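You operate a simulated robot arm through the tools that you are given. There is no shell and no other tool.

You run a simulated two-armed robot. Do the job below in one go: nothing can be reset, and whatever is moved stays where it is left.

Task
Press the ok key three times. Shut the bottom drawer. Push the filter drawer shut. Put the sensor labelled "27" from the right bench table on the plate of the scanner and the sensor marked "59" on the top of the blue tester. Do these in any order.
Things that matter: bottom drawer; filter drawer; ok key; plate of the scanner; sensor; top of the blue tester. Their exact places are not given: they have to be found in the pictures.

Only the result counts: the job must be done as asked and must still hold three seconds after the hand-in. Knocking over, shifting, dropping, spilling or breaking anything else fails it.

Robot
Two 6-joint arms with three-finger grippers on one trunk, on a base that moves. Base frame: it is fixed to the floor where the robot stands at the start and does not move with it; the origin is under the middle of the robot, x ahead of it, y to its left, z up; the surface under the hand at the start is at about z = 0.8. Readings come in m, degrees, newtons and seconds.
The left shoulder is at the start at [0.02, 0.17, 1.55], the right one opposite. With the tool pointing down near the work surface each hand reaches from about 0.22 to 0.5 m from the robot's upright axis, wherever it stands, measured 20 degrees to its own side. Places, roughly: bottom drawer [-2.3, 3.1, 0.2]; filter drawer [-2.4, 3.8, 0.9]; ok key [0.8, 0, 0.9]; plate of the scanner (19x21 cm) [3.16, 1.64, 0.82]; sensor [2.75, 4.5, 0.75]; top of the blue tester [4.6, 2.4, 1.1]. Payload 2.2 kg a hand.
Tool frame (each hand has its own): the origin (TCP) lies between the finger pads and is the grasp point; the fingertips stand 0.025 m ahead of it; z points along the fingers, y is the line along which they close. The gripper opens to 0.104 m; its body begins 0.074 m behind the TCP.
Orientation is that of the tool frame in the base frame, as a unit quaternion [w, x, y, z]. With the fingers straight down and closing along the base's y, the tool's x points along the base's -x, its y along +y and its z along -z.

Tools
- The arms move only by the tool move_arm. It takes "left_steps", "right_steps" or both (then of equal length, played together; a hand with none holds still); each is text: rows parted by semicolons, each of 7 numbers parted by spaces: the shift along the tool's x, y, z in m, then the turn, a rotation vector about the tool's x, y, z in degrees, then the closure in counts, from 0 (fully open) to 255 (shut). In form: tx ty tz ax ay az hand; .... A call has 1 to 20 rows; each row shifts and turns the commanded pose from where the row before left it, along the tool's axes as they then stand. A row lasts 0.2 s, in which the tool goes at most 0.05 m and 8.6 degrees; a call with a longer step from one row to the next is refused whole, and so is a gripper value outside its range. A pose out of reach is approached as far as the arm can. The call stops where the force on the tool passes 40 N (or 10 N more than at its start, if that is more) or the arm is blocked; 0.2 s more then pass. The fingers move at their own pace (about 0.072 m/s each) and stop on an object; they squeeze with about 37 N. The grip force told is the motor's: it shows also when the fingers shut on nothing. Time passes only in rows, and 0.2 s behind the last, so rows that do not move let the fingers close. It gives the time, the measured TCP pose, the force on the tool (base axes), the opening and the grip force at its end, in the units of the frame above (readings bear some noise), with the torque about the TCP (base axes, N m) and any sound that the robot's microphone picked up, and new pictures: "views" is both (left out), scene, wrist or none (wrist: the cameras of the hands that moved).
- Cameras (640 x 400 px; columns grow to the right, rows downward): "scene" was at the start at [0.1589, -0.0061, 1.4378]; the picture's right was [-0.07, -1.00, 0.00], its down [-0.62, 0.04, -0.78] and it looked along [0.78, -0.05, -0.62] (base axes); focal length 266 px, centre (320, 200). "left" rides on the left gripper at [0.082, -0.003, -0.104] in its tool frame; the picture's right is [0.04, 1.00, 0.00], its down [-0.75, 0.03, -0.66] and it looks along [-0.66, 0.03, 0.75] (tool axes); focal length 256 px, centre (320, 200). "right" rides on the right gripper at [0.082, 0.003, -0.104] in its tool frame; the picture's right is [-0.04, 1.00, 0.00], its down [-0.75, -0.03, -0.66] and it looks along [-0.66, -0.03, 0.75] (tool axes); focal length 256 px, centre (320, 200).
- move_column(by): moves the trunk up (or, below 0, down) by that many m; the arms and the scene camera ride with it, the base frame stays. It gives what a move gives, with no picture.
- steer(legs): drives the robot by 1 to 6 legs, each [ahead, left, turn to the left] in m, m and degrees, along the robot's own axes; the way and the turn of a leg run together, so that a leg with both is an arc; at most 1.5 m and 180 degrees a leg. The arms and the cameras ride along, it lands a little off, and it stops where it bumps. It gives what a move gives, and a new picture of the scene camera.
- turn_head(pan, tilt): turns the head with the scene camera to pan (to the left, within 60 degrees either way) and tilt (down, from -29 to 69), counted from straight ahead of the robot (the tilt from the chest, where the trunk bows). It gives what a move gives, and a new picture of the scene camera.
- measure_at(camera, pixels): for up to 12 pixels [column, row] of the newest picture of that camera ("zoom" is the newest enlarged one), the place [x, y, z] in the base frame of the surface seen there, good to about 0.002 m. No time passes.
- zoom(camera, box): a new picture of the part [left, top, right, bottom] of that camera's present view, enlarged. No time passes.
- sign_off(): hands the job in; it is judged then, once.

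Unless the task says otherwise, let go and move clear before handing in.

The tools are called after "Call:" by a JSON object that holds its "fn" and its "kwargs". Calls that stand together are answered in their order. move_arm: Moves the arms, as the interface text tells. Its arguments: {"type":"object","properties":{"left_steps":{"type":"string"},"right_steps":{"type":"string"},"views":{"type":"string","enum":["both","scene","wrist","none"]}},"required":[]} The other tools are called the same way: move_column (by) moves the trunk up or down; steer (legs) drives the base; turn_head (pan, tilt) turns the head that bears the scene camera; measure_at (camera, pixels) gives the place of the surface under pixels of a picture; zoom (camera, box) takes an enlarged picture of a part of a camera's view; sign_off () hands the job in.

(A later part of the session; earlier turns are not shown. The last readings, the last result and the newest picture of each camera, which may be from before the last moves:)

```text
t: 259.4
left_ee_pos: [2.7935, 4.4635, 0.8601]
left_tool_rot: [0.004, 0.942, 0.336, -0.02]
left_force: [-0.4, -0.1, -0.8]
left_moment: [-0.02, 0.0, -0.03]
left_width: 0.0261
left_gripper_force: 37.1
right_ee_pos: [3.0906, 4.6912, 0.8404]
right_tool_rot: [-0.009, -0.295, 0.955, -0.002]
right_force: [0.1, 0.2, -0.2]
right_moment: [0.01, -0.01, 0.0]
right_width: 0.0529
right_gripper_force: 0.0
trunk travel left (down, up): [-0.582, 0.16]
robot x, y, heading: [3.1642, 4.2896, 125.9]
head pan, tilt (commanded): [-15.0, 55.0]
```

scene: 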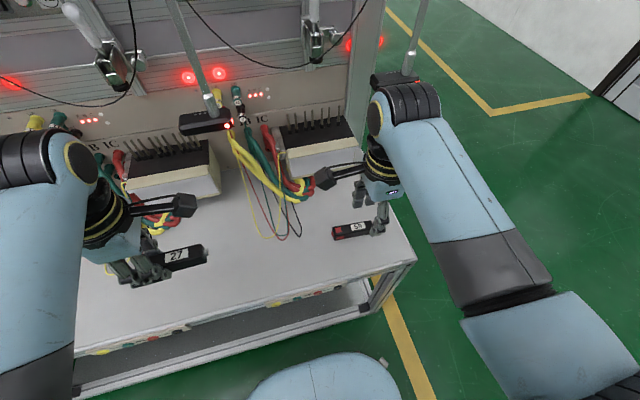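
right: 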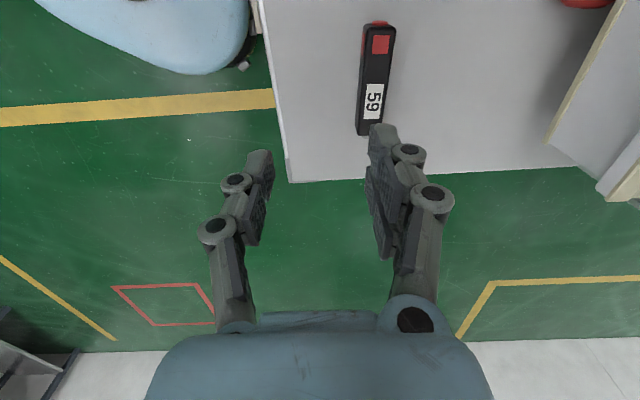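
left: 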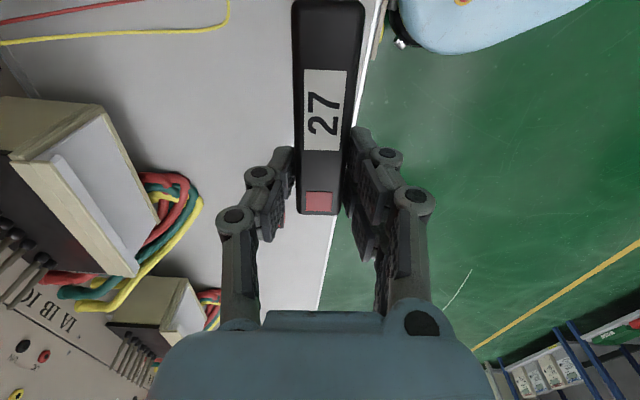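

The end reading head at (395,80) is close behind the right wrist. I'll measure the gap before moving forward and down.

Call:
{"fn": "zoom", "kwargs": {"camera": "scene", "box": [340, 50, 460, 130]}}

Call:
{"fn": "measure_at", "kwargs": {"camera": "zoom", "pixels": [[200, 130], [280, 120], [370, 130], [390, 115], [240, 165], [300, 165], [400, 170], [190, 220], [460, 170], [180, 200], [360, 60], [340, 155]]}}

```text
5.00 times, centred on (400, 90) of scene
```

zoom: 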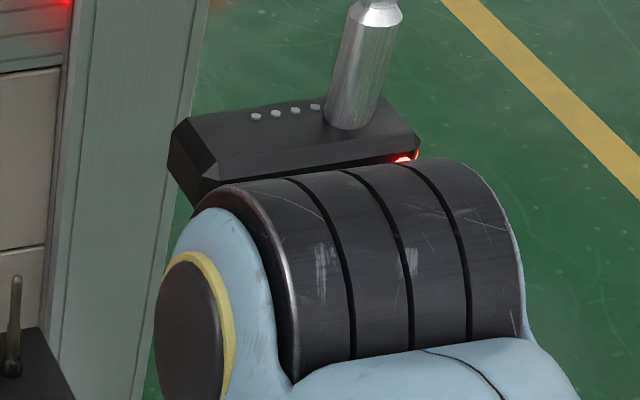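

```text
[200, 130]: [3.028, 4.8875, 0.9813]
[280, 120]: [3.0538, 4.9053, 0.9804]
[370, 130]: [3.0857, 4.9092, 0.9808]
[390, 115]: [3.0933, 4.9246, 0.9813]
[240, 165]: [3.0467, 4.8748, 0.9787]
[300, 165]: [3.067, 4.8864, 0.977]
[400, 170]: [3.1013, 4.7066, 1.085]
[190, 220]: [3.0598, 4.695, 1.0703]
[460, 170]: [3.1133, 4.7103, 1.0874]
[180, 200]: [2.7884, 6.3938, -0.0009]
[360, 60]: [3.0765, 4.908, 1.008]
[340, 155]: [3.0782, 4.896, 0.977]
```

The gap stays over 7 cm. I'll move over 59 and descend to just above it.

Call:
{"fn": "move_arm", "kwargs": {"right_steps": "0.0024 0.0266 0 0 0 0 125; 0.0023 0.0265 0 0 0 0 125; 0 0 0.04 0 0 0 125; 0 0 0.04 0 0 0 125; 0 0 0.015 0 0 0 125; 0 0 0 0 0 0 125", "views": "both"}}

Call:
{"fn": "zoom", "kwargs": {"camera": "right", "box": [180, 40, 436, 200]}}

```text
t: 260.8
left_ee_pos: [2.7949, 4.4644, 0.8598]
left_tool_rot: [0.005, 0.941, 0.337, -0.02]
left_force: [-0.6, -1.0, -0.7]
left_moment: [-0.04, 0.07, -0.01]
left_width: 0.0259
left_gripper_force: 37.0
right_ee_pos: [3.0542, 4.7308, 0.747]
right_tool_rot: [-0.009, -0.296, 0.955, -0.002]
right_force: [-0.5, 1.1, 0.1]
right_moment: [0.03, 0.0, -0.01]
right_width: 0.053
right_gripper_force: 0.1
trunk travel left (down, up): [-0.582, 0.16]
robot x, y, heading: [3.1633, 4.2871, 126.1]
head pan, tilt (commanded): [-15.0, 55.0]
```

scene: 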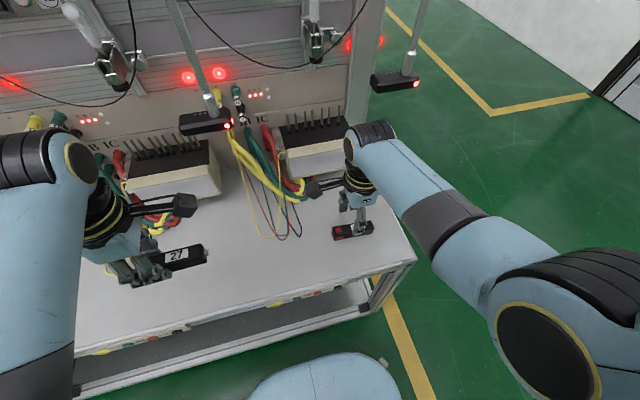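
right: 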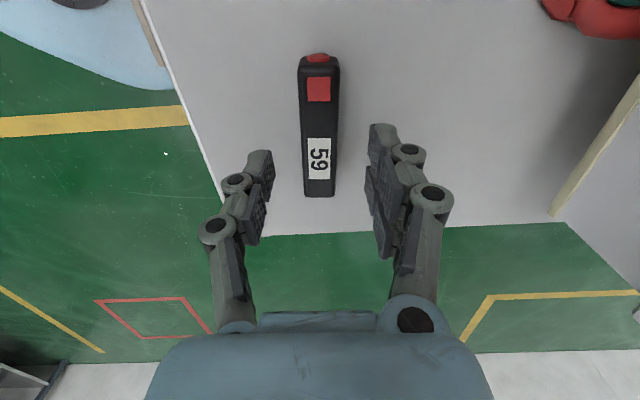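

```text
2.50 times, centred on (308, 120) of right
```

zoom: 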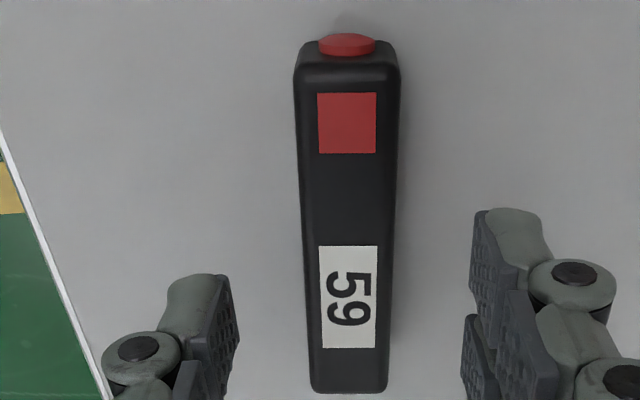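

Alignment is good. The wrist camera box at (312,188) looks close to the coil cables; I'll measure that before descending.

Call:
{"fn": "zoom", "kwargs": {"camera": "scene", "box": [250, 150, 380, 250]}}

Call:
{"fn": "measure_at", "kwargs": {"camera": "zoom", "pixels": [[295, 145], [310, 155], [280, 160], [320, 170], [250, 165], [215, 180], [180, 150], [240, 280], [130, 330], [270, 185], [300, 175], [335, 140]]}}

```text
4.00 times, centred on (315, 200) of scene
```

zoom: 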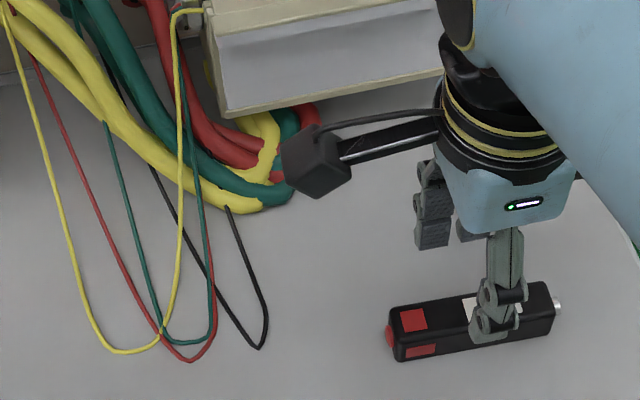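

```text
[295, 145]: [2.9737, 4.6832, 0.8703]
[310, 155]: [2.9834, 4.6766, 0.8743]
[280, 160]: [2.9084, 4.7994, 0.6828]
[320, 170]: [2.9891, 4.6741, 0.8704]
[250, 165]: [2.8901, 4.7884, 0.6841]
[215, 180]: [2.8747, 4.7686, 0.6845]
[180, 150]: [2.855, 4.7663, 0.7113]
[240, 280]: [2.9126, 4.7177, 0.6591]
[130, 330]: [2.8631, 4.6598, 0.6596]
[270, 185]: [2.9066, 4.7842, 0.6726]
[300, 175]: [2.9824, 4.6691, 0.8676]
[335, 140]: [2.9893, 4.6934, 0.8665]
```

The camera box is more than 10 cm from the cables. I'll go down to z≈0.69 and close on 59.

Call:
{"fn": "move_arm", "kwargs": {"right_steps": "0 0 0.02 0 0 0 125; 0 0 0.02 0 0 0 125; 0 0 0.015 0 0 0 125; 0 0 0 0 0 0 125; 0 0 0 0 0 0 170; 0 0 0 0 0 0 210; 0 0 0 0 0 0 255; 0 0 0 0 0 0 255; 0 0 0 0 0 0 255; 0 0 0 0 0 0 255", "views": "both"}}

```text
t: 263.0
left_ee_pos: [2.7941, 4.4643, 0.8606]
left_tool_rot: [0.005, 0.941, 0.337, -0.02]
left_force: [-0.1, -0.9, -0.8]
left_moment: [-0.01, 0.04, 0.01]
left_width: 0.026
left_gripper_force: 36.9
right_ee_pos: [3.0538, 4.7304, 0.6914]
right_tool_rot: [-0.009, -0.297, 0.955, -0.003]
right_force: [-0.4, -0.2, -0.3]
right_moment: [0.0, 0.0, -0.04]
right_width: 0.0262
right_gripper_force: 37.5
trunk travel left (down, up): [-0.582, 0.16]
robot x, y, heading: [3.1663, 4.2843, 126.1]
head pan, tilt (commanded): [-15.0, 55.0]
```

scene: 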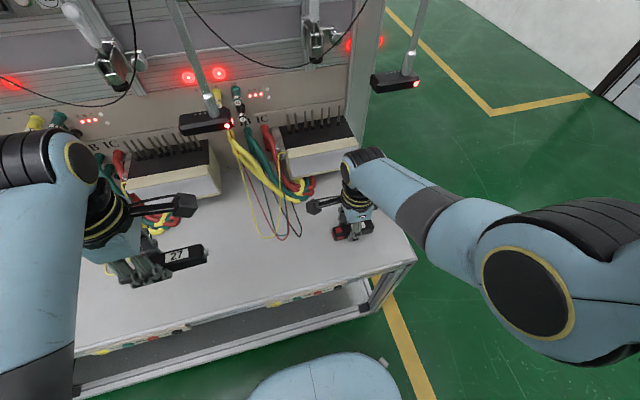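
right: 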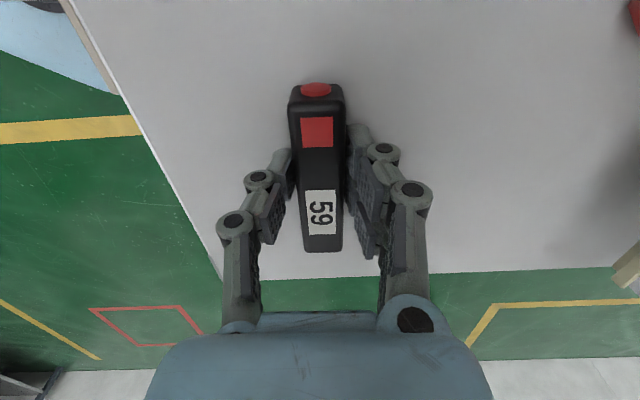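

59 is gripped. I'll lift it straight up, and draw it back a bit.

Call:
{"fn": "move_arm", "kwargs": {"right_steps": "0 0 -0.01 0 0 0 255; 0 0 -0.02 0 0 0 255; 0 0 -0.03 0 0 0 255; 0 0 -0.04 0 0 0 255; 0 0 -0.04 0 0 0 255; 0 -0.03 -0.02 0 0 0 255; 0 0 0 0 0 0 255", "views": "both"}}

Call:
{"fn": "steer", "kwargs": {"legs": [[-0.6, 0, 0]]}}

Call:
{"fn": "move_column", "kwargs": {"by": 0.16}}

```text
t: 264.6
left_ee_pos: [2.7944, 4.4652, 0.8604]
left_tool_rot: [0.004, 0.942, 0.336, -0.019]
left_force: [0.3, -0.7, -1.0]
left_moment: [0.01, 0.03, -0.01]
left_width: 0.026
left_gripper_force: 36.8
right_ee_pos: [3.0763, 4.7111, 0.8509]
right_tool_rot: [-0.007, -0.296, 0.955, 0.0]
right_force: [-0.2, 0.5, -0.7]
right_moment: [-0.02, 0.0, 0.0]
right_width: 0.0261
right_gripper_force: 37.0
trunk travel left (down, up): [-0.582, 0.16]
robot x, y, heading: [3.1635, 4.2879, 126.0]
head pan, tilt (commanded): [-15.0, 55.0]
```

scene: 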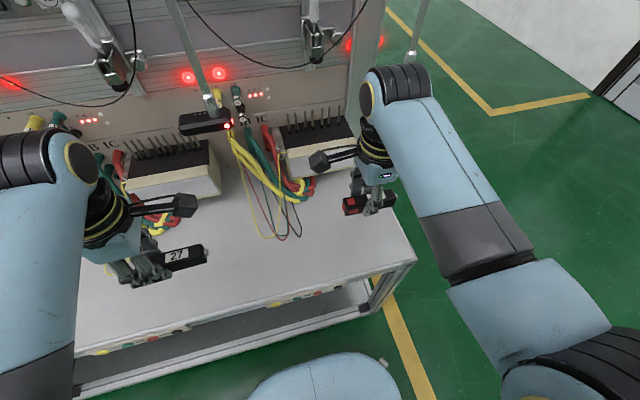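
right: 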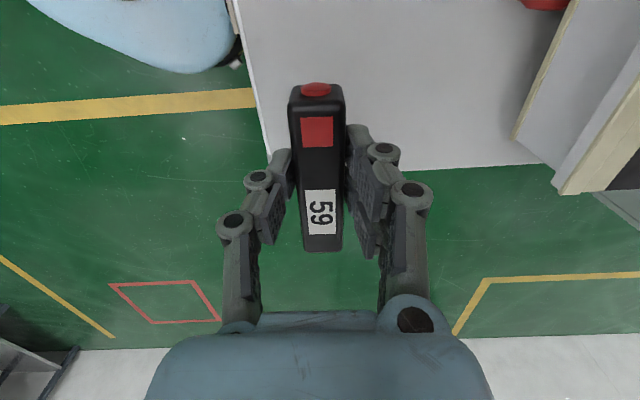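

```text
t: 268.0
left_ee_pos: [3.1518, 3.971, 0.861]
left_tool_rot: [0.003, 0.94, 0.341, -0.019]
left_force: [-0.4, -0.3, -0.1]
left_moment: [0.0, 0.06, 0.03]
left_width: 0.0263
left_gripper_force: 36.9
right_ee_pos: [3.4311, 4.2176, 0.8518]
right_tool_rot: [-0.008, -0.3, 0.954, -0.001]
right_force: [0.5, 0.3, -0.2]
right_moment: [0.02, 0.02, 0.0]
right_width: 0.026
right_gripper_force: 36.9
trunk travel left (down, up): [-0.582, 0.16]
robot x, y, heading: [3.5262, 3.8013, 126.5]
head pan, tilt (commanded): [-15.0, 55.0]
```

scene: 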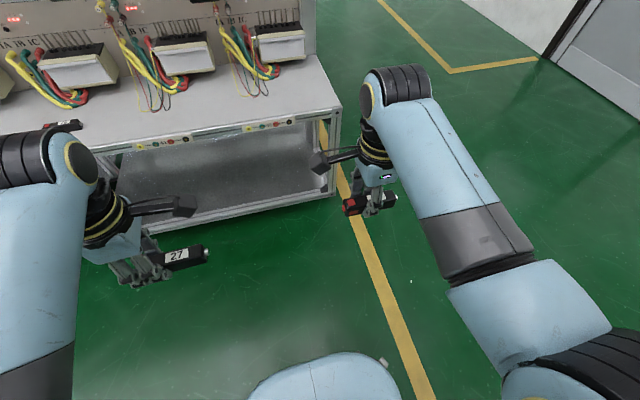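

```text
t: 269.8
left_ee_pos: [3.1513, 3.9717, 1.0213]
left_tool_rot: [0.004, 0.94, 0.341, -0.019]
left_force: [-0.1, -0.7, -0.5]
left_moment: [0.0, -0.01, -0.02]
left_width: 0.0259
left_gripper_force: 37.3
right_ee_pos: [3.4304, 4.2179, 1.009]
right_tool_rot: [-0.007, -0.3, 0.954, -0.002]
right_force: [-0.1, 0.2, 0.2]
right_moment: [0.02, 0.04, 0.0]
right_width: 0.0257
right_gripper_force: 37.2
trunk travel left (down, up): [-0.742, 0.0]
robot x, y, heading: [3.5232, 3.7975, 126.6]
head pan, tilt (commanded): [-15.0, 55.0]
```

Both sensors are held and the trunk is up. I'll turn around to face the other side and look at the blue tester.

Call:
{"fn": "steer", "kwargs": {"legs": [[0, 0, 179.5]]}}

Call:
{"fn": "turn_head", "kwargs": {"pan": 0, "tilt": 25}}

```text
t: 277.5
left_ee_pos: [3.8915, 3.6163, 1.0201]
left_tool_rot: [0.019, -0.333, 0.943, 0.005]
left_force: [-0.7, 0.2, -0.7]
left_moment: [0.01, 0.01, 0.02]
left_width: 0.026
left_gripper_force: 36.9
right_ee_pos: [3.6098, 3.3743, 1.0106]
right_tool_rot: [-0.001, 0.956, 0.293, 0.007]
right_force: [0.3, 0.8, -1.6]
right_moment: [0.02, 0.02, 0.0]
right_width: 0.026
right_gripper_force: 37.2
trunk travel left (down, up): [-0.742, 0.0]
robot x, y, heading: [3.5265, 3.7965, -54.6]
head pan, tilt (commanded): [-15.0, 55.0]
```

scene: 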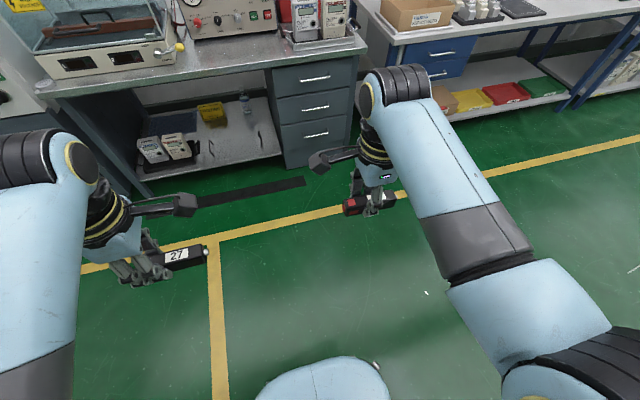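

```text
t: 278.5
left_ee_pos: [3.8923, 3.6171, 1.0207]
left_tool_rot: [0.02, -0.333, 0.943, 0.004]
left_force: [0.1, 0.3, -1.6]
left_moment: [-0.01, -0.02, 0.0]
left_width: 0.026
left_gripper_force: 36.7
right_ee_pos: [3.6096, 3.3752, 1.0109]
right_tool_rot: [-0.001, 0.956, 0.294, 0.007]
right_force: [0.5, 0.4, -0.3]
right_moment: [0.01, -0.01, 0.02]
right_width: 0.0262
right_gripper_force: 37.3
trunk travel left (down, up): [-0.742, 0.0]
robot x, y, heading: [3.5212, 3.7964, -54.5]
head pan, tilt (commanded): [0.0, 25.0]
```

scene: 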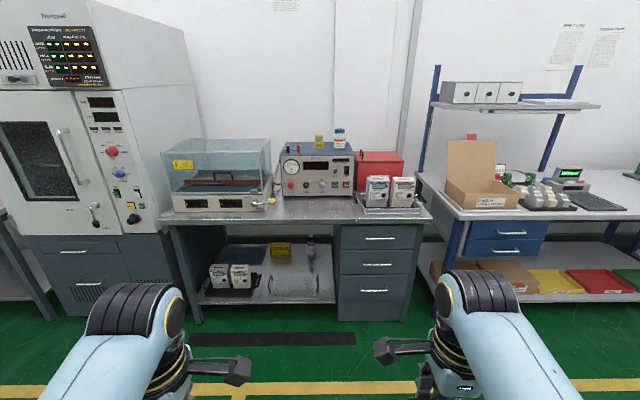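

The blue tester stands at (318,165) with a yellow device, a bottle and terminals on its top. I'll zoom and measure its top.

Call:
{"fn": "zoom", "kwargs": {"camera": "scene", "box": [255, 115, 385, 215]}}

Call:
{"fn": "measure_at", "kwargs": {"camera": "zoom", "pixels": [[140, 145], [400, 160], [185, 110], [250, 115], [300, 140], [330, 120], [380, 150], [230, 145], [150, 190], [400, 190], [120, 350], [480, 380]]}}

```text
4.00 times, centred on (320, 165) of scene
```

zoom: 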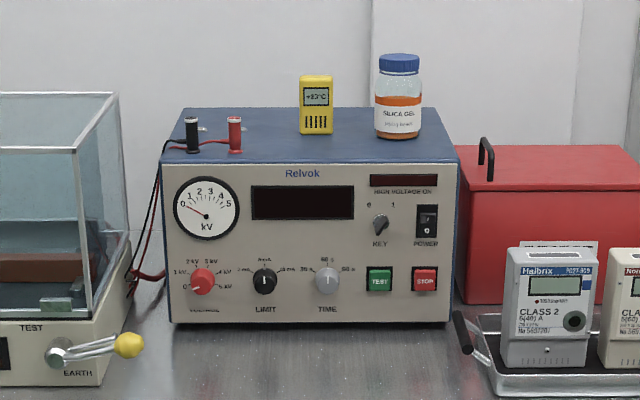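

```text
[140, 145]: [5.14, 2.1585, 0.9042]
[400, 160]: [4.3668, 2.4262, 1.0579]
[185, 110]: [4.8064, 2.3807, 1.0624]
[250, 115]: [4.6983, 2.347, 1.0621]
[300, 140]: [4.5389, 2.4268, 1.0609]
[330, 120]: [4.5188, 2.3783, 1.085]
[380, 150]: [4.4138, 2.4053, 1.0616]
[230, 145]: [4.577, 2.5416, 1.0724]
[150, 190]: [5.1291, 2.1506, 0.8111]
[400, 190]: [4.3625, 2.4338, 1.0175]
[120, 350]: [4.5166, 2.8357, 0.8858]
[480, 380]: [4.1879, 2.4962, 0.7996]
```

The tester's top (z 1.061) has free room at its front between the terminals and the yellow device. The glass cage beside it would be in the left hand's way, so I'll deliver 27 to the scanner first; I drive sideways along the bench toward it.

Call:
{"fn": "steer", "kwargs": {"legs": [[0, -0.86, 0.5], [0, -0.86, 0]]}}

Call:
{"fn": "turn_head", "kwargs": {"pan": 5, "tilt": 30}}

```text
t: 287.2
left_ee_pos: [2.4989, 2.6061, 1.0207]
left_tool_rot: [0.02, -0.337, 0.941, 0.005]
left_force: [0.5, 0.8, -1.2]
left_moment: [0.0, 0.02, 0.0]
left_width: 0.0262
left_gripper_force: 37.0
right_ee_pos: [2.2171, 2.3626, 1.0096]
right_tool_rot: [-0.001, 0.955, 0.297, 0.006]
right_force: [-0.2, 0.1, -1.1]
right_moment: [0.0, -0.02, 0.02]
right_width: 0.0259
right_gripper_force: 37.0
trunk travel left (down, up): [-0.742, 0.0]
robot x, y, heading: [2.124, 2.7778, -53.9]
head pan, tilt (commanded): [0.0, 25.0]
```

scene: 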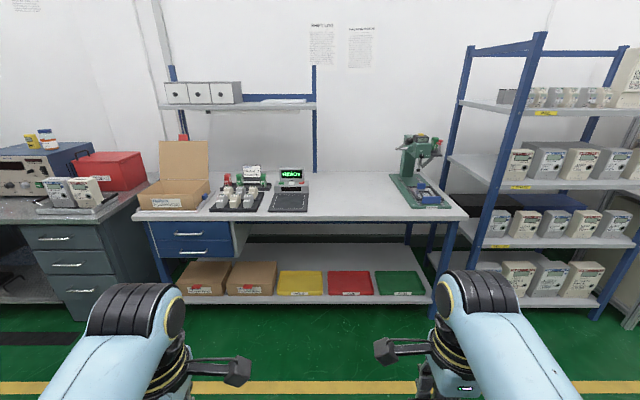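

```text
t: 287.9
left_ee_pos: [2.4993, 2.6064, 1.0209]
left_tool_rot: [0.02, -0.337, 0.941, 0.004]
left_force: [0.7, -0.9, -0.4]
left_moment: [-0.01, -0.02, 0.0]
left_width: 0.0259
left_gripper_force: 37.1
right_ee_pos: [2.2175, 2.3623, 1.0113]
right_tool_rot: [-0.001, 0.955, 0.298, 0.006]
right_force: [-0.2, 1.0, -1.0]
right_moment: [0.0, 0.01, 0.01]
right_width: 0.0262
right_gripper_force: 38.0
trunk travel left (down, up): [-0.742, 0.0]
robot x, y, heading: [2.1301, 2.7849, -53.8]
head pan, tilt (commanded): [5.0, 30.0]
```

scene: 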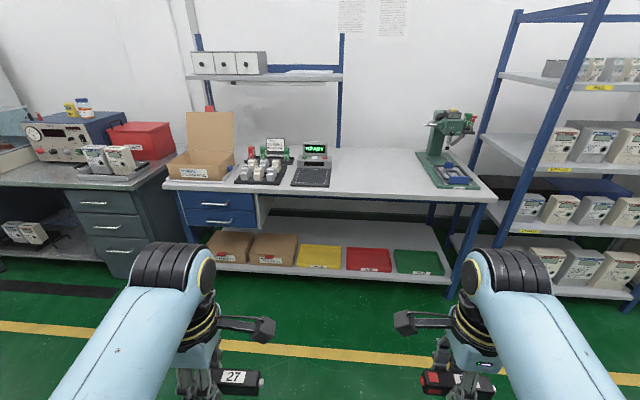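

The scanner is at (312,168). I'll zoom in and measure its plate, the bench edge and the neighbours.

Call:
{"fn": "zoom", "kwargs": {"camera": "scene", "box": [225, 130, 353, 210]}}

Call:
{"fn": "measure_at", "kwargs": {"camera": "zoom", "pixels": [[342, 192], [520, 200], [345, 272], [515, 285], [430, 230], [390, 130], [500, 150], [300, 230], [240, 150], [420, 320], [450, 80], [310, 150]]}}

```text
5.00 times, centred on (289, 170) of scene
```

zoom: 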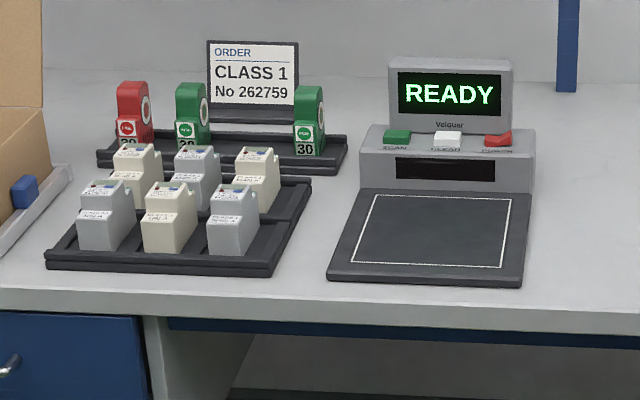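

```text
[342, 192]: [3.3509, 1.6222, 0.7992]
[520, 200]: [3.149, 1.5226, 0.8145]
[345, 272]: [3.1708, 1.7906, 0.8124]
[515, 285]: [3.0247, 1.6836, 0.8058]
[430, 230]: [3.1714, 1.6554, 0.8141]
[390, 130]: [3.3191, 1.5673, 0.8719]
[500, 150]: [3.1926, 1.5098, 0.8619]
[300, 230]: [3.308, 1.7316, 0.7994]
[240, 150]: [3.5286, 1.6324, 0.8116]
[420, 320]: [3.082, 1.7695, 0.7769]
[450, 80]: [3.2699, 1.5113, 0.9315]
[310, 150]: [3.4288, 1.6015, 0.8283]
```

The plate spans about u 0.19 × w 0.21 m around [3.159,1.653,0.814]; the bench edge is 0.14 m in front of it. I'll check the green press at right, then approach.

Call:
{"fn": "measure_at", "kwargs": {"camera": "scene", "pixels": [[430, 150], [445, 130], [425, 180], [478, 185], [455, 115], [340, 75], [270, 75], [225, 130]]}}

Call:
{"fn": "steer", "kwargs": {"legs": [[0.75, 0.015, 0]]}}

Call:
{"fn": "turn_head", "kwargs": {"pan": 10, "tilt": 50}}

```text
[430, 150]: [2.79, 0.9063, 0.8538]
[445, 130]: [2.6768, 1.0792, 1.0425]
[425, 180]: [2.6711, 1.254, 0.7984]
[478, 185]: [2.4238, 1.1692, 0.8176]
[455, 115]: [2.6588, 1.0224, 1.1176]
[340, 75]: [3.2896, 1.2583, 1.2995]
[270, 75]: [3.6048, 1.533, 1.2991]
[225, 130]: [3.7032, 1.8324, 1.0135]
```

```text
t: 291.9
left_ee_pos: [2.9557, 2.0102, 1.0196]
left_tool_rot: [0.019, -0.339, 0.941, 0.004]
left_force: [-0.4, 0.8, -0.7]
left_moment: [0.03, -0.01, -0.02]
left_width: 0.0262
left_gripper_force: 36.4
right_ee_pos: [2.6741, 1.7648, 1.0104]
right_tool_rot: [-0.001, 0.954, 0.3, 0.007]
right_force: [-0.7, 0.6, -0.1]
right_moment: [0.01, 0.02, 0.0]
right_width: 0.026
right_gripper_force: 37.1
trunk travel left (down, up): [-0.742, 0.0]
robot x, y, heading: [2.5851, 2.1905, -53.5]
head pan, tilt (commanded): [5.0, 30.0]
```

scene: 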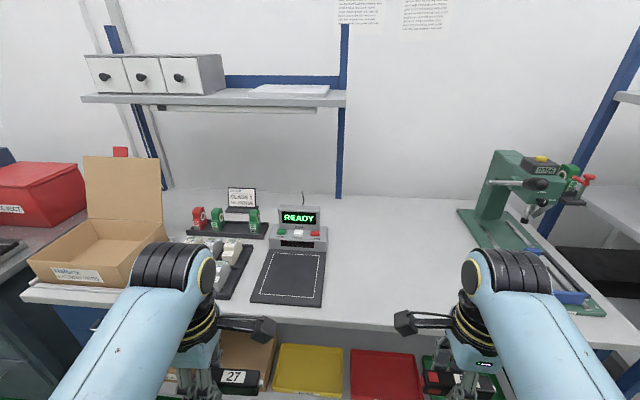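

```text
t: 292.8
left_ee_pos: [2.9544, 2.0114, 1.0213]
left_tool_rot: [0.02, -0.339, 0.941, 0.004]
left_force: [-0.3, -0.6, -0.5]
left_moment: [0.01, 0.01, 0.01]
left_width: 0.0261
left_gripper_force: 37.6
right_ee_pos: [2.6749, 1.764, 1.0107]
right_tool_rot: [-0.002, 0.954, 0.299, 0.007]
right_force: [0.0, -0.7, -0.3]
right_moment: [-0.05, -0.01, 0.02]
right_width: 0.026
right_gripper_force: 36.9
trunk travel left (down, up): [-0.742, 0.0]
robot x, y, heading: [2.5822, 2.1848, -53.7]
head pan, tilt (commanded): [10.0, 50.0]
```

scene: 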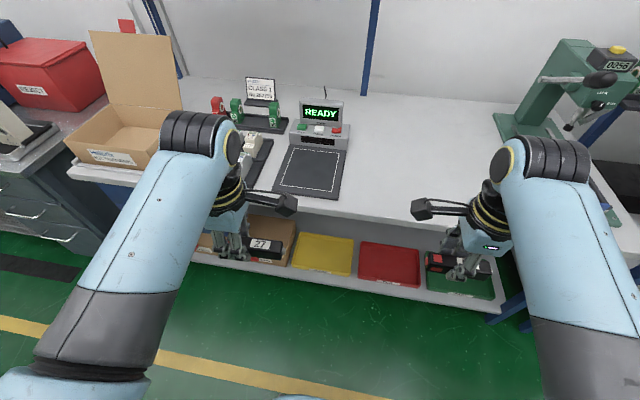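

The path is free. I'll drive ahead 0.34 m to the bench.

Call:
{"fn": "steer", "kwargs": {"legs": [[0.34, 0, -0.2]]}}

Call:
{"fn": "zoom", "kwargs": {"camera": "left", "box": [0, 0, 640, 400]}}

```text
t: 295.0
left_ee_pos: [3.1571, 1.7369, 1.0196]
left_tool_rot: [0.019, -0.338, 0.941, 0.005]
left_force: [0.0, 0.8, 0.0]
left_moment: [0.0, 0.01, 0.01]
left_width: 0.0262
left_gripper_force: 37.2
right_ee_pos: [2.8769, 1.4915, 1.0096]
right_tool_rot: [-0.001, 0.954, 0.299, 0.007]
right_force: [-0.2, 0.0, -0.8]
right_moment: [-0.01, -0.02, 0.03]
right_width: 0.0264
right_gripper_force: 37.0
trunk travel left (down, up): [-0.742, 0.0]
robot x, y, heading: [2.7835, 1.9119, -53.9]
head pan, tilt (commanded): [10.0, 50.0]
```

scene: 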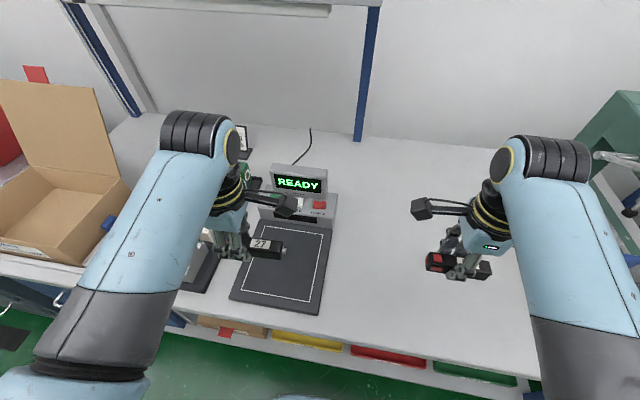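

```text
1.00 times, centred on (320, 200) of left (not enlarged: the box is as wide or as high as the picture)
```

zoom: 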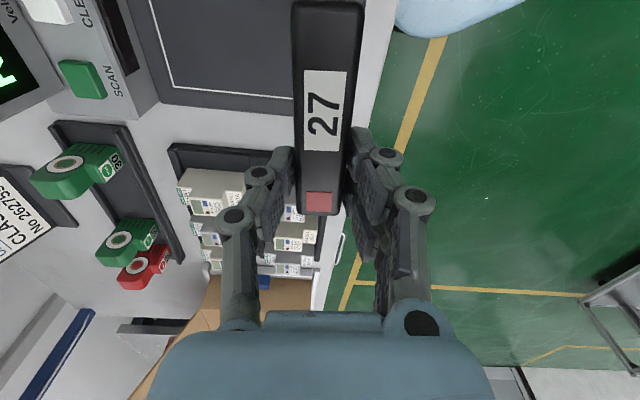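

The sensor is over the left part of the plate. I'll measure the plate corners in this near view.

Call:
{"fn": "measure_at", "kwargs": {"camera": "scene", "pixels": [[233, 295], [318, 312], [330, 232], [262, 270], [300, 270], [320, 225], [280, 300], [305, 240]]}}

```text
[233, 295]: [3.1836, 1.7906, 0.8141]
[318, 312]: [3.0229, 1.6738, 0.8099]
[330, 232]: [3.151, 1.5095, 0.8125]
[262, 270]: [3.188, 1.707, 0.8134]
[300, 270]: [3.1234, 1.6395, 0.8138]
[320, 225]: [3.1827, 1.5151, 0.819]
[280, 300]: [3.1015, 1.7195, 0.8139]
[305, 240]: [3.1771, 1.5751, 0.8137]
```

The plate's center is [3.167,1.650]; the sensor's middle lies 29 mm from the TCP toward tool x. I'll level the hand and bring the sensor over the plate's center, then lower it partly.

Call:
{"fn": "move_arm", "kwargs": {"left_steps": "0 0 0 -0.3 2.3 0 255; 0.0094 -0.0367 0 0 0 0 255; 0.0093 -0.0367 0 0 0 0 255; 0 0 0.04 0 0 0 255; 0 0 0.04 0 0 0 255; 0 0 0.04 0 0 0 255; 0 0 0 0 0 0 255", "views": "both"}}

Call:
{"fn": "zoom", "kwargs": {"camera": "scene", "box": [200, 180, 360, 320]}}

```text
t: 296.6
left_ee_pos: [3.1865, 1.6697, 0.9012]
left_tool_rot: [0.0, -0.338, 0.941, 0.0]
left_force: [-0.9, 0.5, -1.0]
left_moment: [-0.02, 0.02, -0.01]
left_width: 0.0261
left_gripper_force: 36.7
right_ee_pos: [2.8743, 1.4924, 1.0106]
right_tool_rot: [-0.001, 0.954, 0.3, 0.006]
right_force: [-0.2, 0.5, -1.1]
right_moment: [0.02, -0.02, -0.01]
right_width: 0.0261
right_gripper_force: 37.1
trunk travel left (down, up): [-0.742, 0.0]
robot x, y, heading: [2.7863, 1.9131, -53.8]
head pan, tilt (commanded): [10.0, 50.0]
```

scene: 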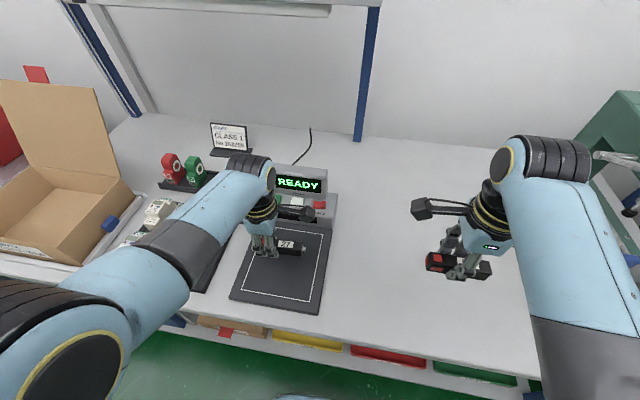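
left: 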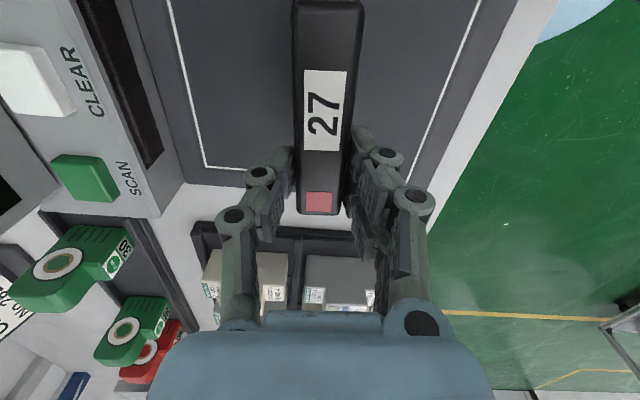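

```text
2.86 times, centred on (280, 250) of scene
```

zoom: 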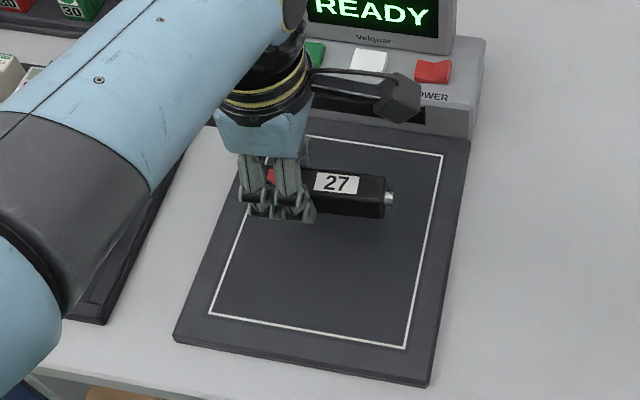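

The sensor is level above the plate. I'll lower it to just above the surface, then feel for contact in small steps.

Call:
{"fn": "move_arm", "kwargs": {"left_steps": "0 0 0.025 0 0 0 255; 0 0 0.02 0 0 0 255; 0 0 0.005 0 0 0 255; 0 0 0.002 0 0 0 255; 0 0 0.002 0 0 0 255; 0 0 0 0 0 0 255", "views": "both"}}

Call:
{"fn": "zoom", "kwargs": {"camera": "scene", "box": [200, 180, 360, 320]}}

```text
t: 298.0
left_ee_pos: [3.1888, 1.6687, 0.8463]
left_tool_rot: [0.0, -0.339, 0.941, 0.0]
left_force: [0.8, -0.7, -0.7]
left_moment: [0.04, 0.01, -0.02]
left_width: 0.0262
left_gripper_force: 36.9
right_ee_pos: [2.8763, 1.4913, 1.0106]
right_tool_rot: [-0.001, 0.954, 0.299, 0.007]
right_force: [-0.2, -0.6, -1.0]
right_moment: [-0.01, -0.01, 0.0]
right_width: 0.0264
right_gripper_force: 36.7
trunk travel left (down, up): [-0.742, 0.0]
robot x, y, heading: [2.7854, 1.9086, -53.9]
head pan, tilt (commanded): [10.0, 50.0]
```

scene: 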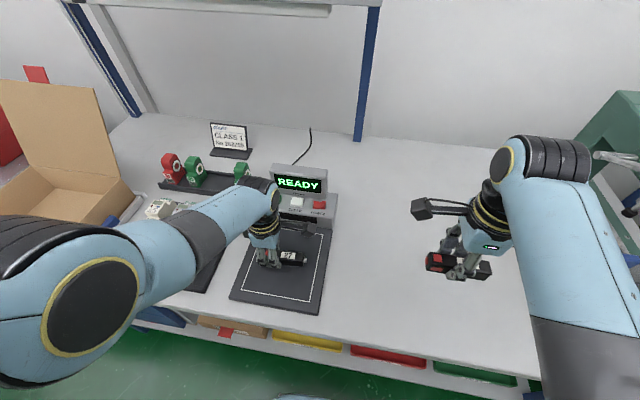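
left: 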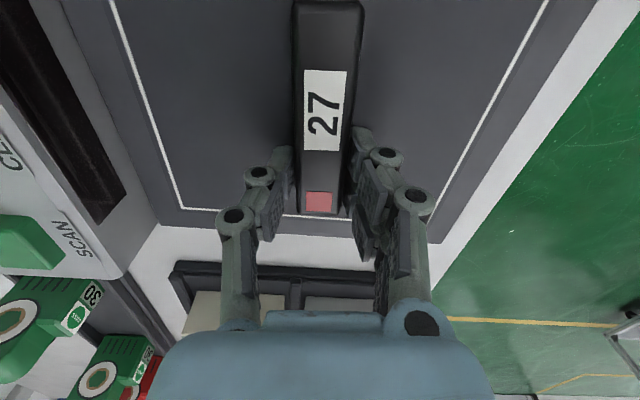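

```text
2.86 times, centred on (280, 250) of scene
```

zoom: 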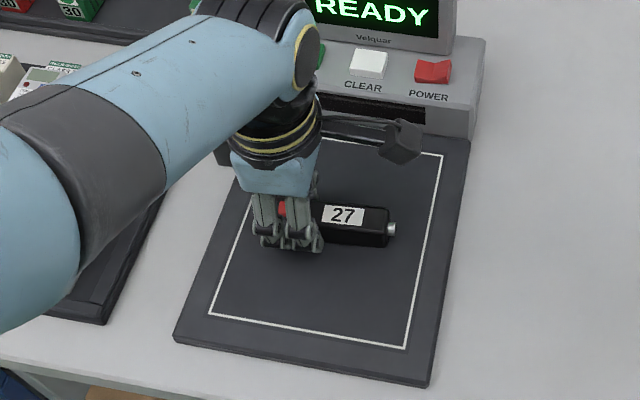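

No contact force yet. I'll measure the sensor's top height against the plate.

Call:
{"fn": "measure_at", "kwargs": {"camera": "zoom", "pixels": [[335, 215], [365, 215], [380, 212], [300, 290], [360, 300], [345, 235], [400, 260]]}}

Call:
{"fn": "move_arm", "kwargs": {"left_steps": "0 0 0.001 0 0 0 255; 0 0 0.001 0 0 0 255; 0 0 0 0 0 0 255", "views": "none"}}

```text
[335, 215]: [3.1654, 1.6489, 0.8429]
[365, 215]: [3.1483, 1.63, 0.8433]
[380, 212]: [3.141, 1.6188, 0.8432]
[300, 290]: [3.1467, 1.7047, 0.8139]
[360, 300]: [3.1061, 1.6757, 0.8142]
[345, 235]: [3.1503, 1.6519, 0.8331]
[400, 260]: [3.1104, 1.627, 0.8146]
```

```text
t: 298.8
left_ee_pos: [3.1884, 1.668, 0.845]
left_tool_rot: [0.001, -0.338, 0.941, -0.002]
left_force: [0.9, 1.7, 12.3]
left_moment: [-0.54, 0.78, -0.09]
left_width: 0.0263
left_gripper_force: 36.6
right_ee_pos: [2.8756, 1.4918, 1.0107]
right_tool_rot: [0.0, 0.954, 0.299, 0.007]
right_force: [-0.2, 0.7, -0.9]
right_moment: [0.02, -0.01, -0.02]
right_width: 0.0261
right_gripper_force: 37.2
trunk travel left (down, up): [-0.742, 0.0]
robot x, y, heading: [2.7843, 1.9154, -54.1]
head pan, tilt (commanded): [10.0, 50.0]
```

Contact at 12 N: the sensor rests on the plate. I'll relieve the load by 1 mm, open the fingers partway and rise.

Call:
{"fn": "move_arm", "kwargs": {"left_steps": "0 0 -0.001 0 0 0 255; 0 0 0 0 0 0 220; 0 0 0 0 0 0 180; 0 0 0 0 0 0 140; 0 0 0 0 0 0 125; 0 0 0 0 0 0 125; 0 0 -0.01 0 0 0 125; 0 0 -0.03 0 0 0 125; 0 0 -0.04 0 0 0 125; 0 0 -0.04 0 0 0 125; 0 0 -0.04 0 0 0 125; 0 0 0 0 0 0 125", "views": "both"}}

Call:
{"fn": "zoom", "kwargs": {"camera": "scene", "box": [200, 180, 360, 320]}}

```text
t: 301.4
left_ee_pos: [3.1887, 1.6688, 1.0059]
left_tool_rot: [0.0, -0.338, 0.941, 0.0]
left_force: [0.2, 0.2, 0.8]
left_moment: [-0.01, 0.01, 0.0]
left_width: 0.0531
left_gripper_force: 0.1
right_ee_pos: [2.8754, 1.4914, 1.0109]
right_tool_rot: [-0.001, 0.954, 0.3, 0.007]
right_force: [0.3, 0.6, -0.5]
right_moment: [0.02, 0.02, -0.01]
right_width: 0.0258
right_gripper_force: 37.2
trunk travel left (down, up): [-0.742, 0.0]
robot x, y, heading: [2.7863, 1.917, -54.0]
head pan, tilt (commanded): [10.0, 50.0]
```

scene: 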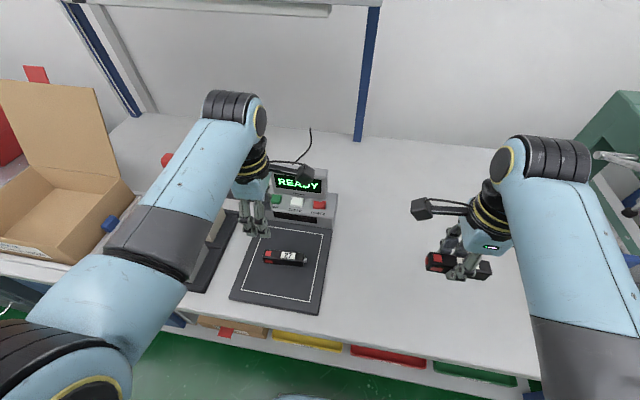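
left: 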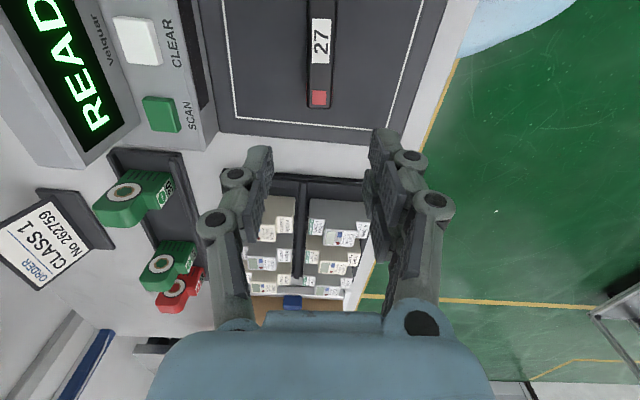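

```text
2.86 times, centred on (280, 250) of scene
```

zoom: 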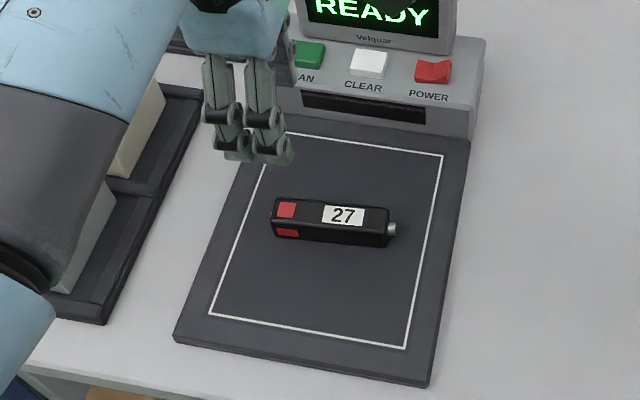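

27 lies flat in the middle of the plate. I'll back off and drive sideways to the blue tester.

Call:
{"fn": "steer", "kwargs": {"legs": [[-0.5, 0, 0], [0, 0.85, 0], [0, 0.8, 0]]}}

Call:
{"fn": "turn_head", "kwargs": {"pan": 5, "tilt": 30}}

```text
t: 312.3
left_ee_pos: [4.2232, 3.0333, 1.0061]
left_tool_rot: [0.0, -0.337, 0.941, 0.001]
left_force: [-0.3, 0.0, 1.9]
left_moment: [-0.02, 0.0, 0.02]
left_width: 0.053
left_gripper_force: 0.0
right_ee_pos: [3.91, 2.8575, 1.0117]
right_tool_rot: [-0.001, 0.955, 0.296, 0.007]
right_force: [0.0, -0.5, -0.6]
right_moment: [-0.06, -0.06, 0.01]
right_width: 0.0265
right_gripper_force: 37.0
trunk travel left (down, up): [-0.742, 0.0]
robot x, y, heading: [3.8217, 3.2808, -54.0]
head pan, tilt (commanded): [10.0, 50.0]
```

scene: 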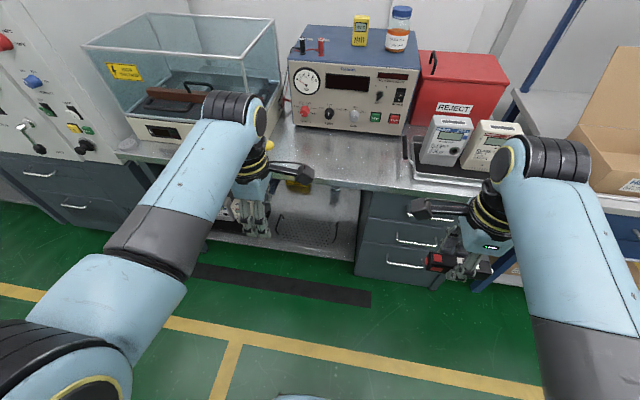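

```text
t: 313.1
left_ee_pos: [4.2225, 3.0332, 1.0055]
left_tool_rot: [0.001, -0.336, 0.942, 0.0]
left_force: [0.0, 0.0, -0.2]
left_moment: [-0.01, -0.01, 0.0]
left_width: 0.0527
left_gripper_force: 0.0
right_ee_pos: [3.9093, 2.8575, 1.0112]
right_tool_rot: [-0.002, 0.955, 0.296, 0.006]
right_force: [0.4, -0.6, -0.9]
right_moment: [0.0, 0.03, 0.0]
right_width: 0.0259
right_gripper_force: 37.0
trunk travel left (down, up): [-0.742, 0.0]
robot x, y, heading: [3.8219, 3.2801, -54.1]
head pan, tilt (commanded): [5.0, 30.0]
```

scene: 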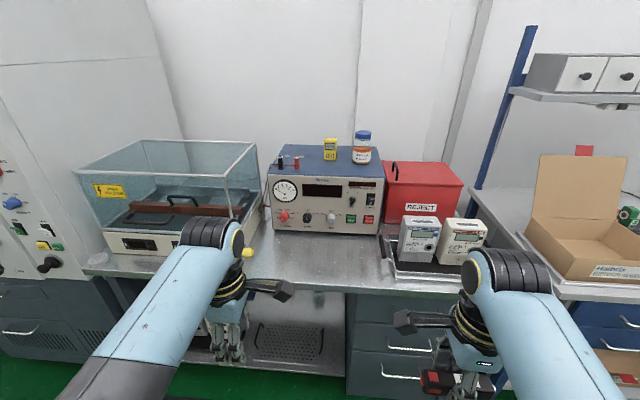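

Call:
{"fn": "zoom", "kwargs": {"camera": "scene", "box": [255, 120, 399, 200]}}

Call:
{"fn": "measure_at", "kwargs": {"camera": "zoom", "pixels": [[78, 265], [100, 150], [515, 280], [480, 140], [335, 185], [335, 95], [480, 190], [480, 60], [190, 210], [190, 165], [115, 205], [290, 230]]}}

Call:
{"fn": "measure_at", "kwargs": {"camera": "scene", "pixels": [[320, 290], [300, 288], [370, 292], [250, 150], [155, 230], [200, 250], [445, 275], [415, 265], [425, 215], [150, 260], [230, 180], [255, 160]]}}

```text
4.44 times, centred on (327, 160) of scene
```

zoom: 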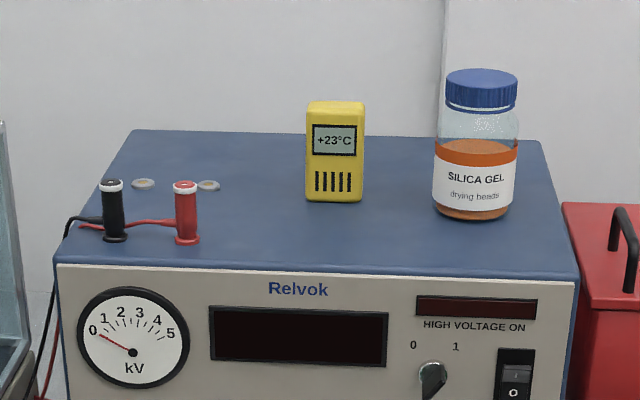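

```text
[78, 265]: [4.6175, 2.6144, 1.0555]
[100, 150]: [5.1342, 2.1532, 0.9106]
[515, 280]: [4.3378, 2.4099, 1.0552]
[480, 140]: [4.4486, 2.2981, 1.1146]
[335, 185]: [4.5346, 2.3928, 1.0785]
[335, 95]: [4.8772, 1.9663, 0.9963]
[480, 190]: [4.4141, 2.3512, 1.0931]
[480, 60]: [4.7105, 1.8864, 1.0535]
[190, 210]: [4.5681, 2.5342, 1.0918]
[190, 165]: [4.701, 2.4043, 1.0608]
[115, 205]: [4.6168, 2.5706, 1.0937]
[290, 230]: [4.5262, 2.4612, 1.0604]
```

```text
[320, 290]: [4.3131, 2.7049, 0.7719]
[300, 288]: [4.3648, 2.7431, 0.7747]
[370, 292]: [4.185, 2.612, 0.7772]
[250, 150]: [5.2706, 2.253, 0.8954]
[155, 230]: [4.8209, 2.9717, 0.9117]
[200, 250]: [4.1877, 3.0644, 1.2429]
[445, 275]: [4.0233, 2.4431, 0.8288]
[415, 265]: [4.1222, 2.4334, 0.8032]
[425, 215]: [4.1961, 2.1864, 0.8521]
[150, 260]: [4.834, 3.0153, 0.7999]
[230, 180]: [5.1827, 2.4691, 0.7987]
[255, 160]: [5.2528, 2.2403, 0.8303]
```

The tester's front top edge is at w-depth 0.60 from the wall line with free room of about 11 cm before the yellow device. To keep the left hand away from the glass cage, I'll lower and retract it, then turn the robot 20° left.

Call:
{"fn": "move_arm", "kwargs": {"left_steps": "0 0 0.04 0 0 0 125; 0 0 0.04 0 0 0 160; 0 0.03 0.02 0 0 0 200; 0 0.03 0 0 0 0 255; 0 0.03 0 0 0 0 255; 0 0.02 0 0 0 0 255; 0 0 0 0 0 0 255", "views": "none"}}

Call:
{"fn": "steer", "kwargs": {"legs": [[0, 0, 20]]}}

```text
t: 314.7
left_ee_pos: [4.1552, 3.1179, 0.9047]
left_tool_rot: [0.001, -0.336, 0.942, 0.0]
left_force: [-0.8, 0.1, -0.2]
left_moment: [0.0, -0.02, 0.0]
left_width: 0.0
left_gripper_force: 27.9
right_ee_pos: [3.9104, 2.8586, 1.0102]
right_tool_rot: [-0.001, 0.955, 0.297, 0.006]
right_force: [-0.4, -0.7, -0.4]
right_moment: [-0.01, 0.0, -0.01]
right_width: 0.0259
right_gripper_force: 36.8
trunk travel left (down, up): [-0.742, 0.0]
robot x, y, heading: [3.8227, 3.2803, -54.0]
head pan, tilt (commanded): [5.0, 30.0]
```

```text
t: 316.2
left_ee_pos: [4.1892, 3.2455, 0.9055]
left_tool_rot: [0.0, -0.497, 0.868, 0.0]
left_force: [0.2, 0.8, 0.4]
left_moment: [0.01, 0.02, -0.05]
left_width: 0.0
left_gripper_force: 28.7
right_ee_pos: [4.0506, 2.9148, 1.0107]
right_tool_rot: [-0.001, 0.888, 0.46, 0.005]
right_force: [-0.4, -0.5, -2.0]
right_moment: [0.03, 0.01, -0.03]
right_width: 0.0258
right_gripper_force: 37.3
trunk travel left (down, up): [-0.742, 0.0]
robot x, y, heading: [3.8199, 3.2797, -33.8]
head pan, tilt (commanded): [5.0, 30.0]
```

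scene: 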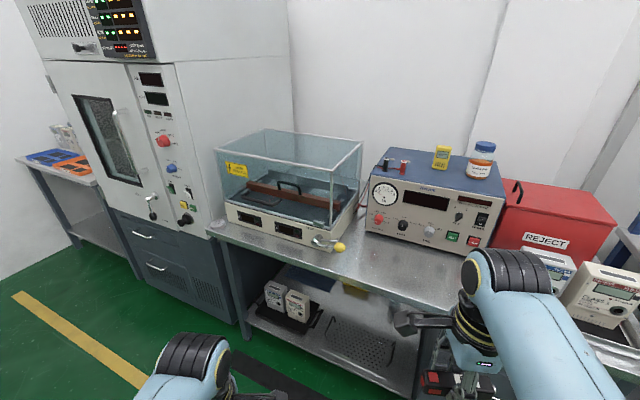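

The left hand is tucked in. Now I'll extend the right hand forward and up to z≈1.14 and turn it so the sensor is parallel to the tester's front.

Call:
{"fn": "move_arm", "kwargs": {"right_steps": "0 0.029 -0.022 0 0 0 255; 0 0.029 -0.022 0 0 0 255; 0 0.029 -0.022 0 0 0 255; 0 0.029 -0.022 0 0 0 255; 0 0.029 -0.022 0 0 0 255; 0 0.03 -0.02 0 0 0 255; 0 0 0 0 0 6.3 255; 0 0 0 0 0 6.3 255; 0 0 0 0 0 6.2 255; 0 0 0 0 0 0 255", "views": "both"}}

```text
t: 318.4
left_ee_pos: [4.1885, 3.2453, 0.905]
left_tool_rot: [0.0, -0.497, 0.868, 0.0]
left_force: [-0.4, -0.4, 0.3]
left_moment: [0.01, 0.03, 0.02]
left_width: 0.0
left_gripper_force: 28.6
right_ee_pos: [4.1917, 2.8127, 1.1423]
right_tool_rot: [-0.003, 0.951, 0.308, 0.006]
right_force: [1.4, 0.4, -1.8]
right_moment: [-0.01, 0.0, -0.01]
right_width: 0.0261
right_gripper_force: 36.9
trunk travel left (down, up): [-0.742, 0.0]
robot x, y, heading: [3.8247, 3.2796, -33.4]
head pan, tilt (commanded): [5.0, 30.0]
```

scene: 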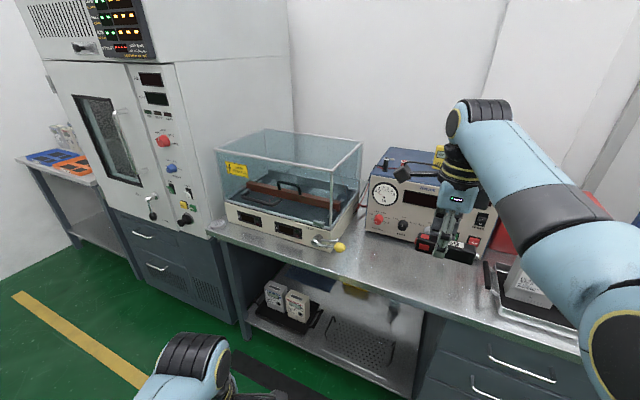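
right: 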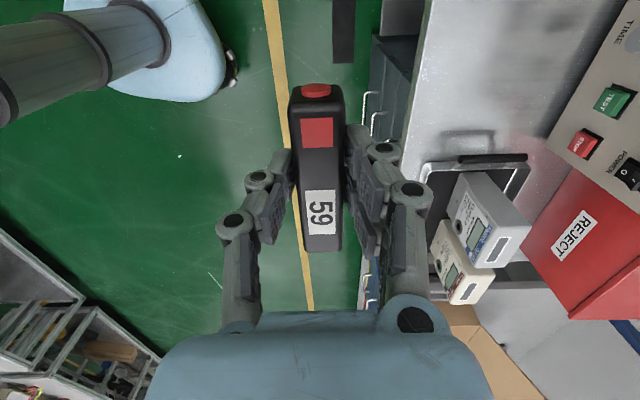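

The sensor is held level at z≈1.14 and parallel to the front. I'll drive most of the way toward the tester, keeping the final bit for a check.

Call:
{"fn": "steer", "kwargs": {"legs": [[0.325, -0.101, 0]]}}

Call:
{"fn": "turn_head", "kwargs": {"pan": -15, "tilt": 30}}

```text
t: 320.7
left_ee_pos: [4.402, 2.9793, 0.904]
left_tool_rot: [0.0, -0.497, 0.868, 0.0]
left_force: [0.3, -1.2, 0.1]
left_moment: [0.03, 0.02, 0.02]
left_width: 0.0001
left_gripper_force: 28.2
right_ee_pos: [4.4065, 2.5472, 1.1404]
right_tool_rot: [-0.004, 0.951, 0.309, 0.005]
right_force: [0.8, 0.6, 0.0]
right_moment: [0.01, 0.01, 0.0]
right_width: 0.0263
right_gripper_force: 37.2
trunk travel left (down, up): [-0.742, 0.0]
robot x, y, heading: [4.0338, 3.0154, -33.7]
head pan, tilt (commanded): [5.0, 30.0]
```

scene: 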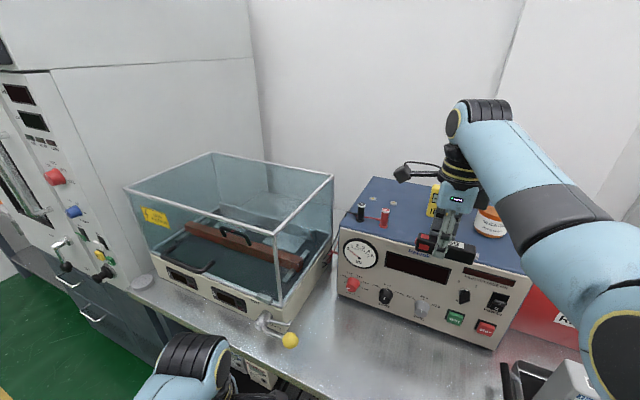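

```text
t: 321.5
left_ee_pos: [4.4026, 2.9786, 0.9058]
left_tool_rot: [-0.001, -0.497, 0.868, 0.0]
left_force: [0.3, 0.2, 0.4]
left_moment: [-0.01, 0.01, 0.0]
left_width: 0.0
left_gripper_force: 28.3
right_ee_pos: [4.4063, 2.5495, 1.1413]
right_tool_rot: [-0.003, 0.951, 0.309, 0.007]
right_force: [0.3, 1.2, -0.1]
right_moment: [-0.02, -0.04, 0.01]
right_width: 0.0261
right_gripper_force: 36.7
trunk travel left (down, up): [-0.742, 0.0]
robot x, y, heading: [4.0322, 3.0178, -33.8]
head pan, tilt (commanded): [-15.0, 30.0]
```

scene: 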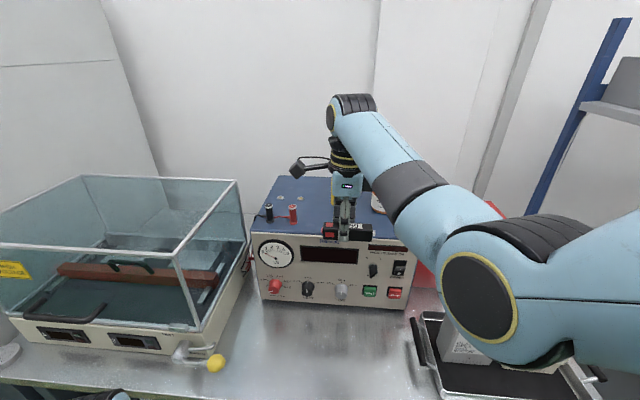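

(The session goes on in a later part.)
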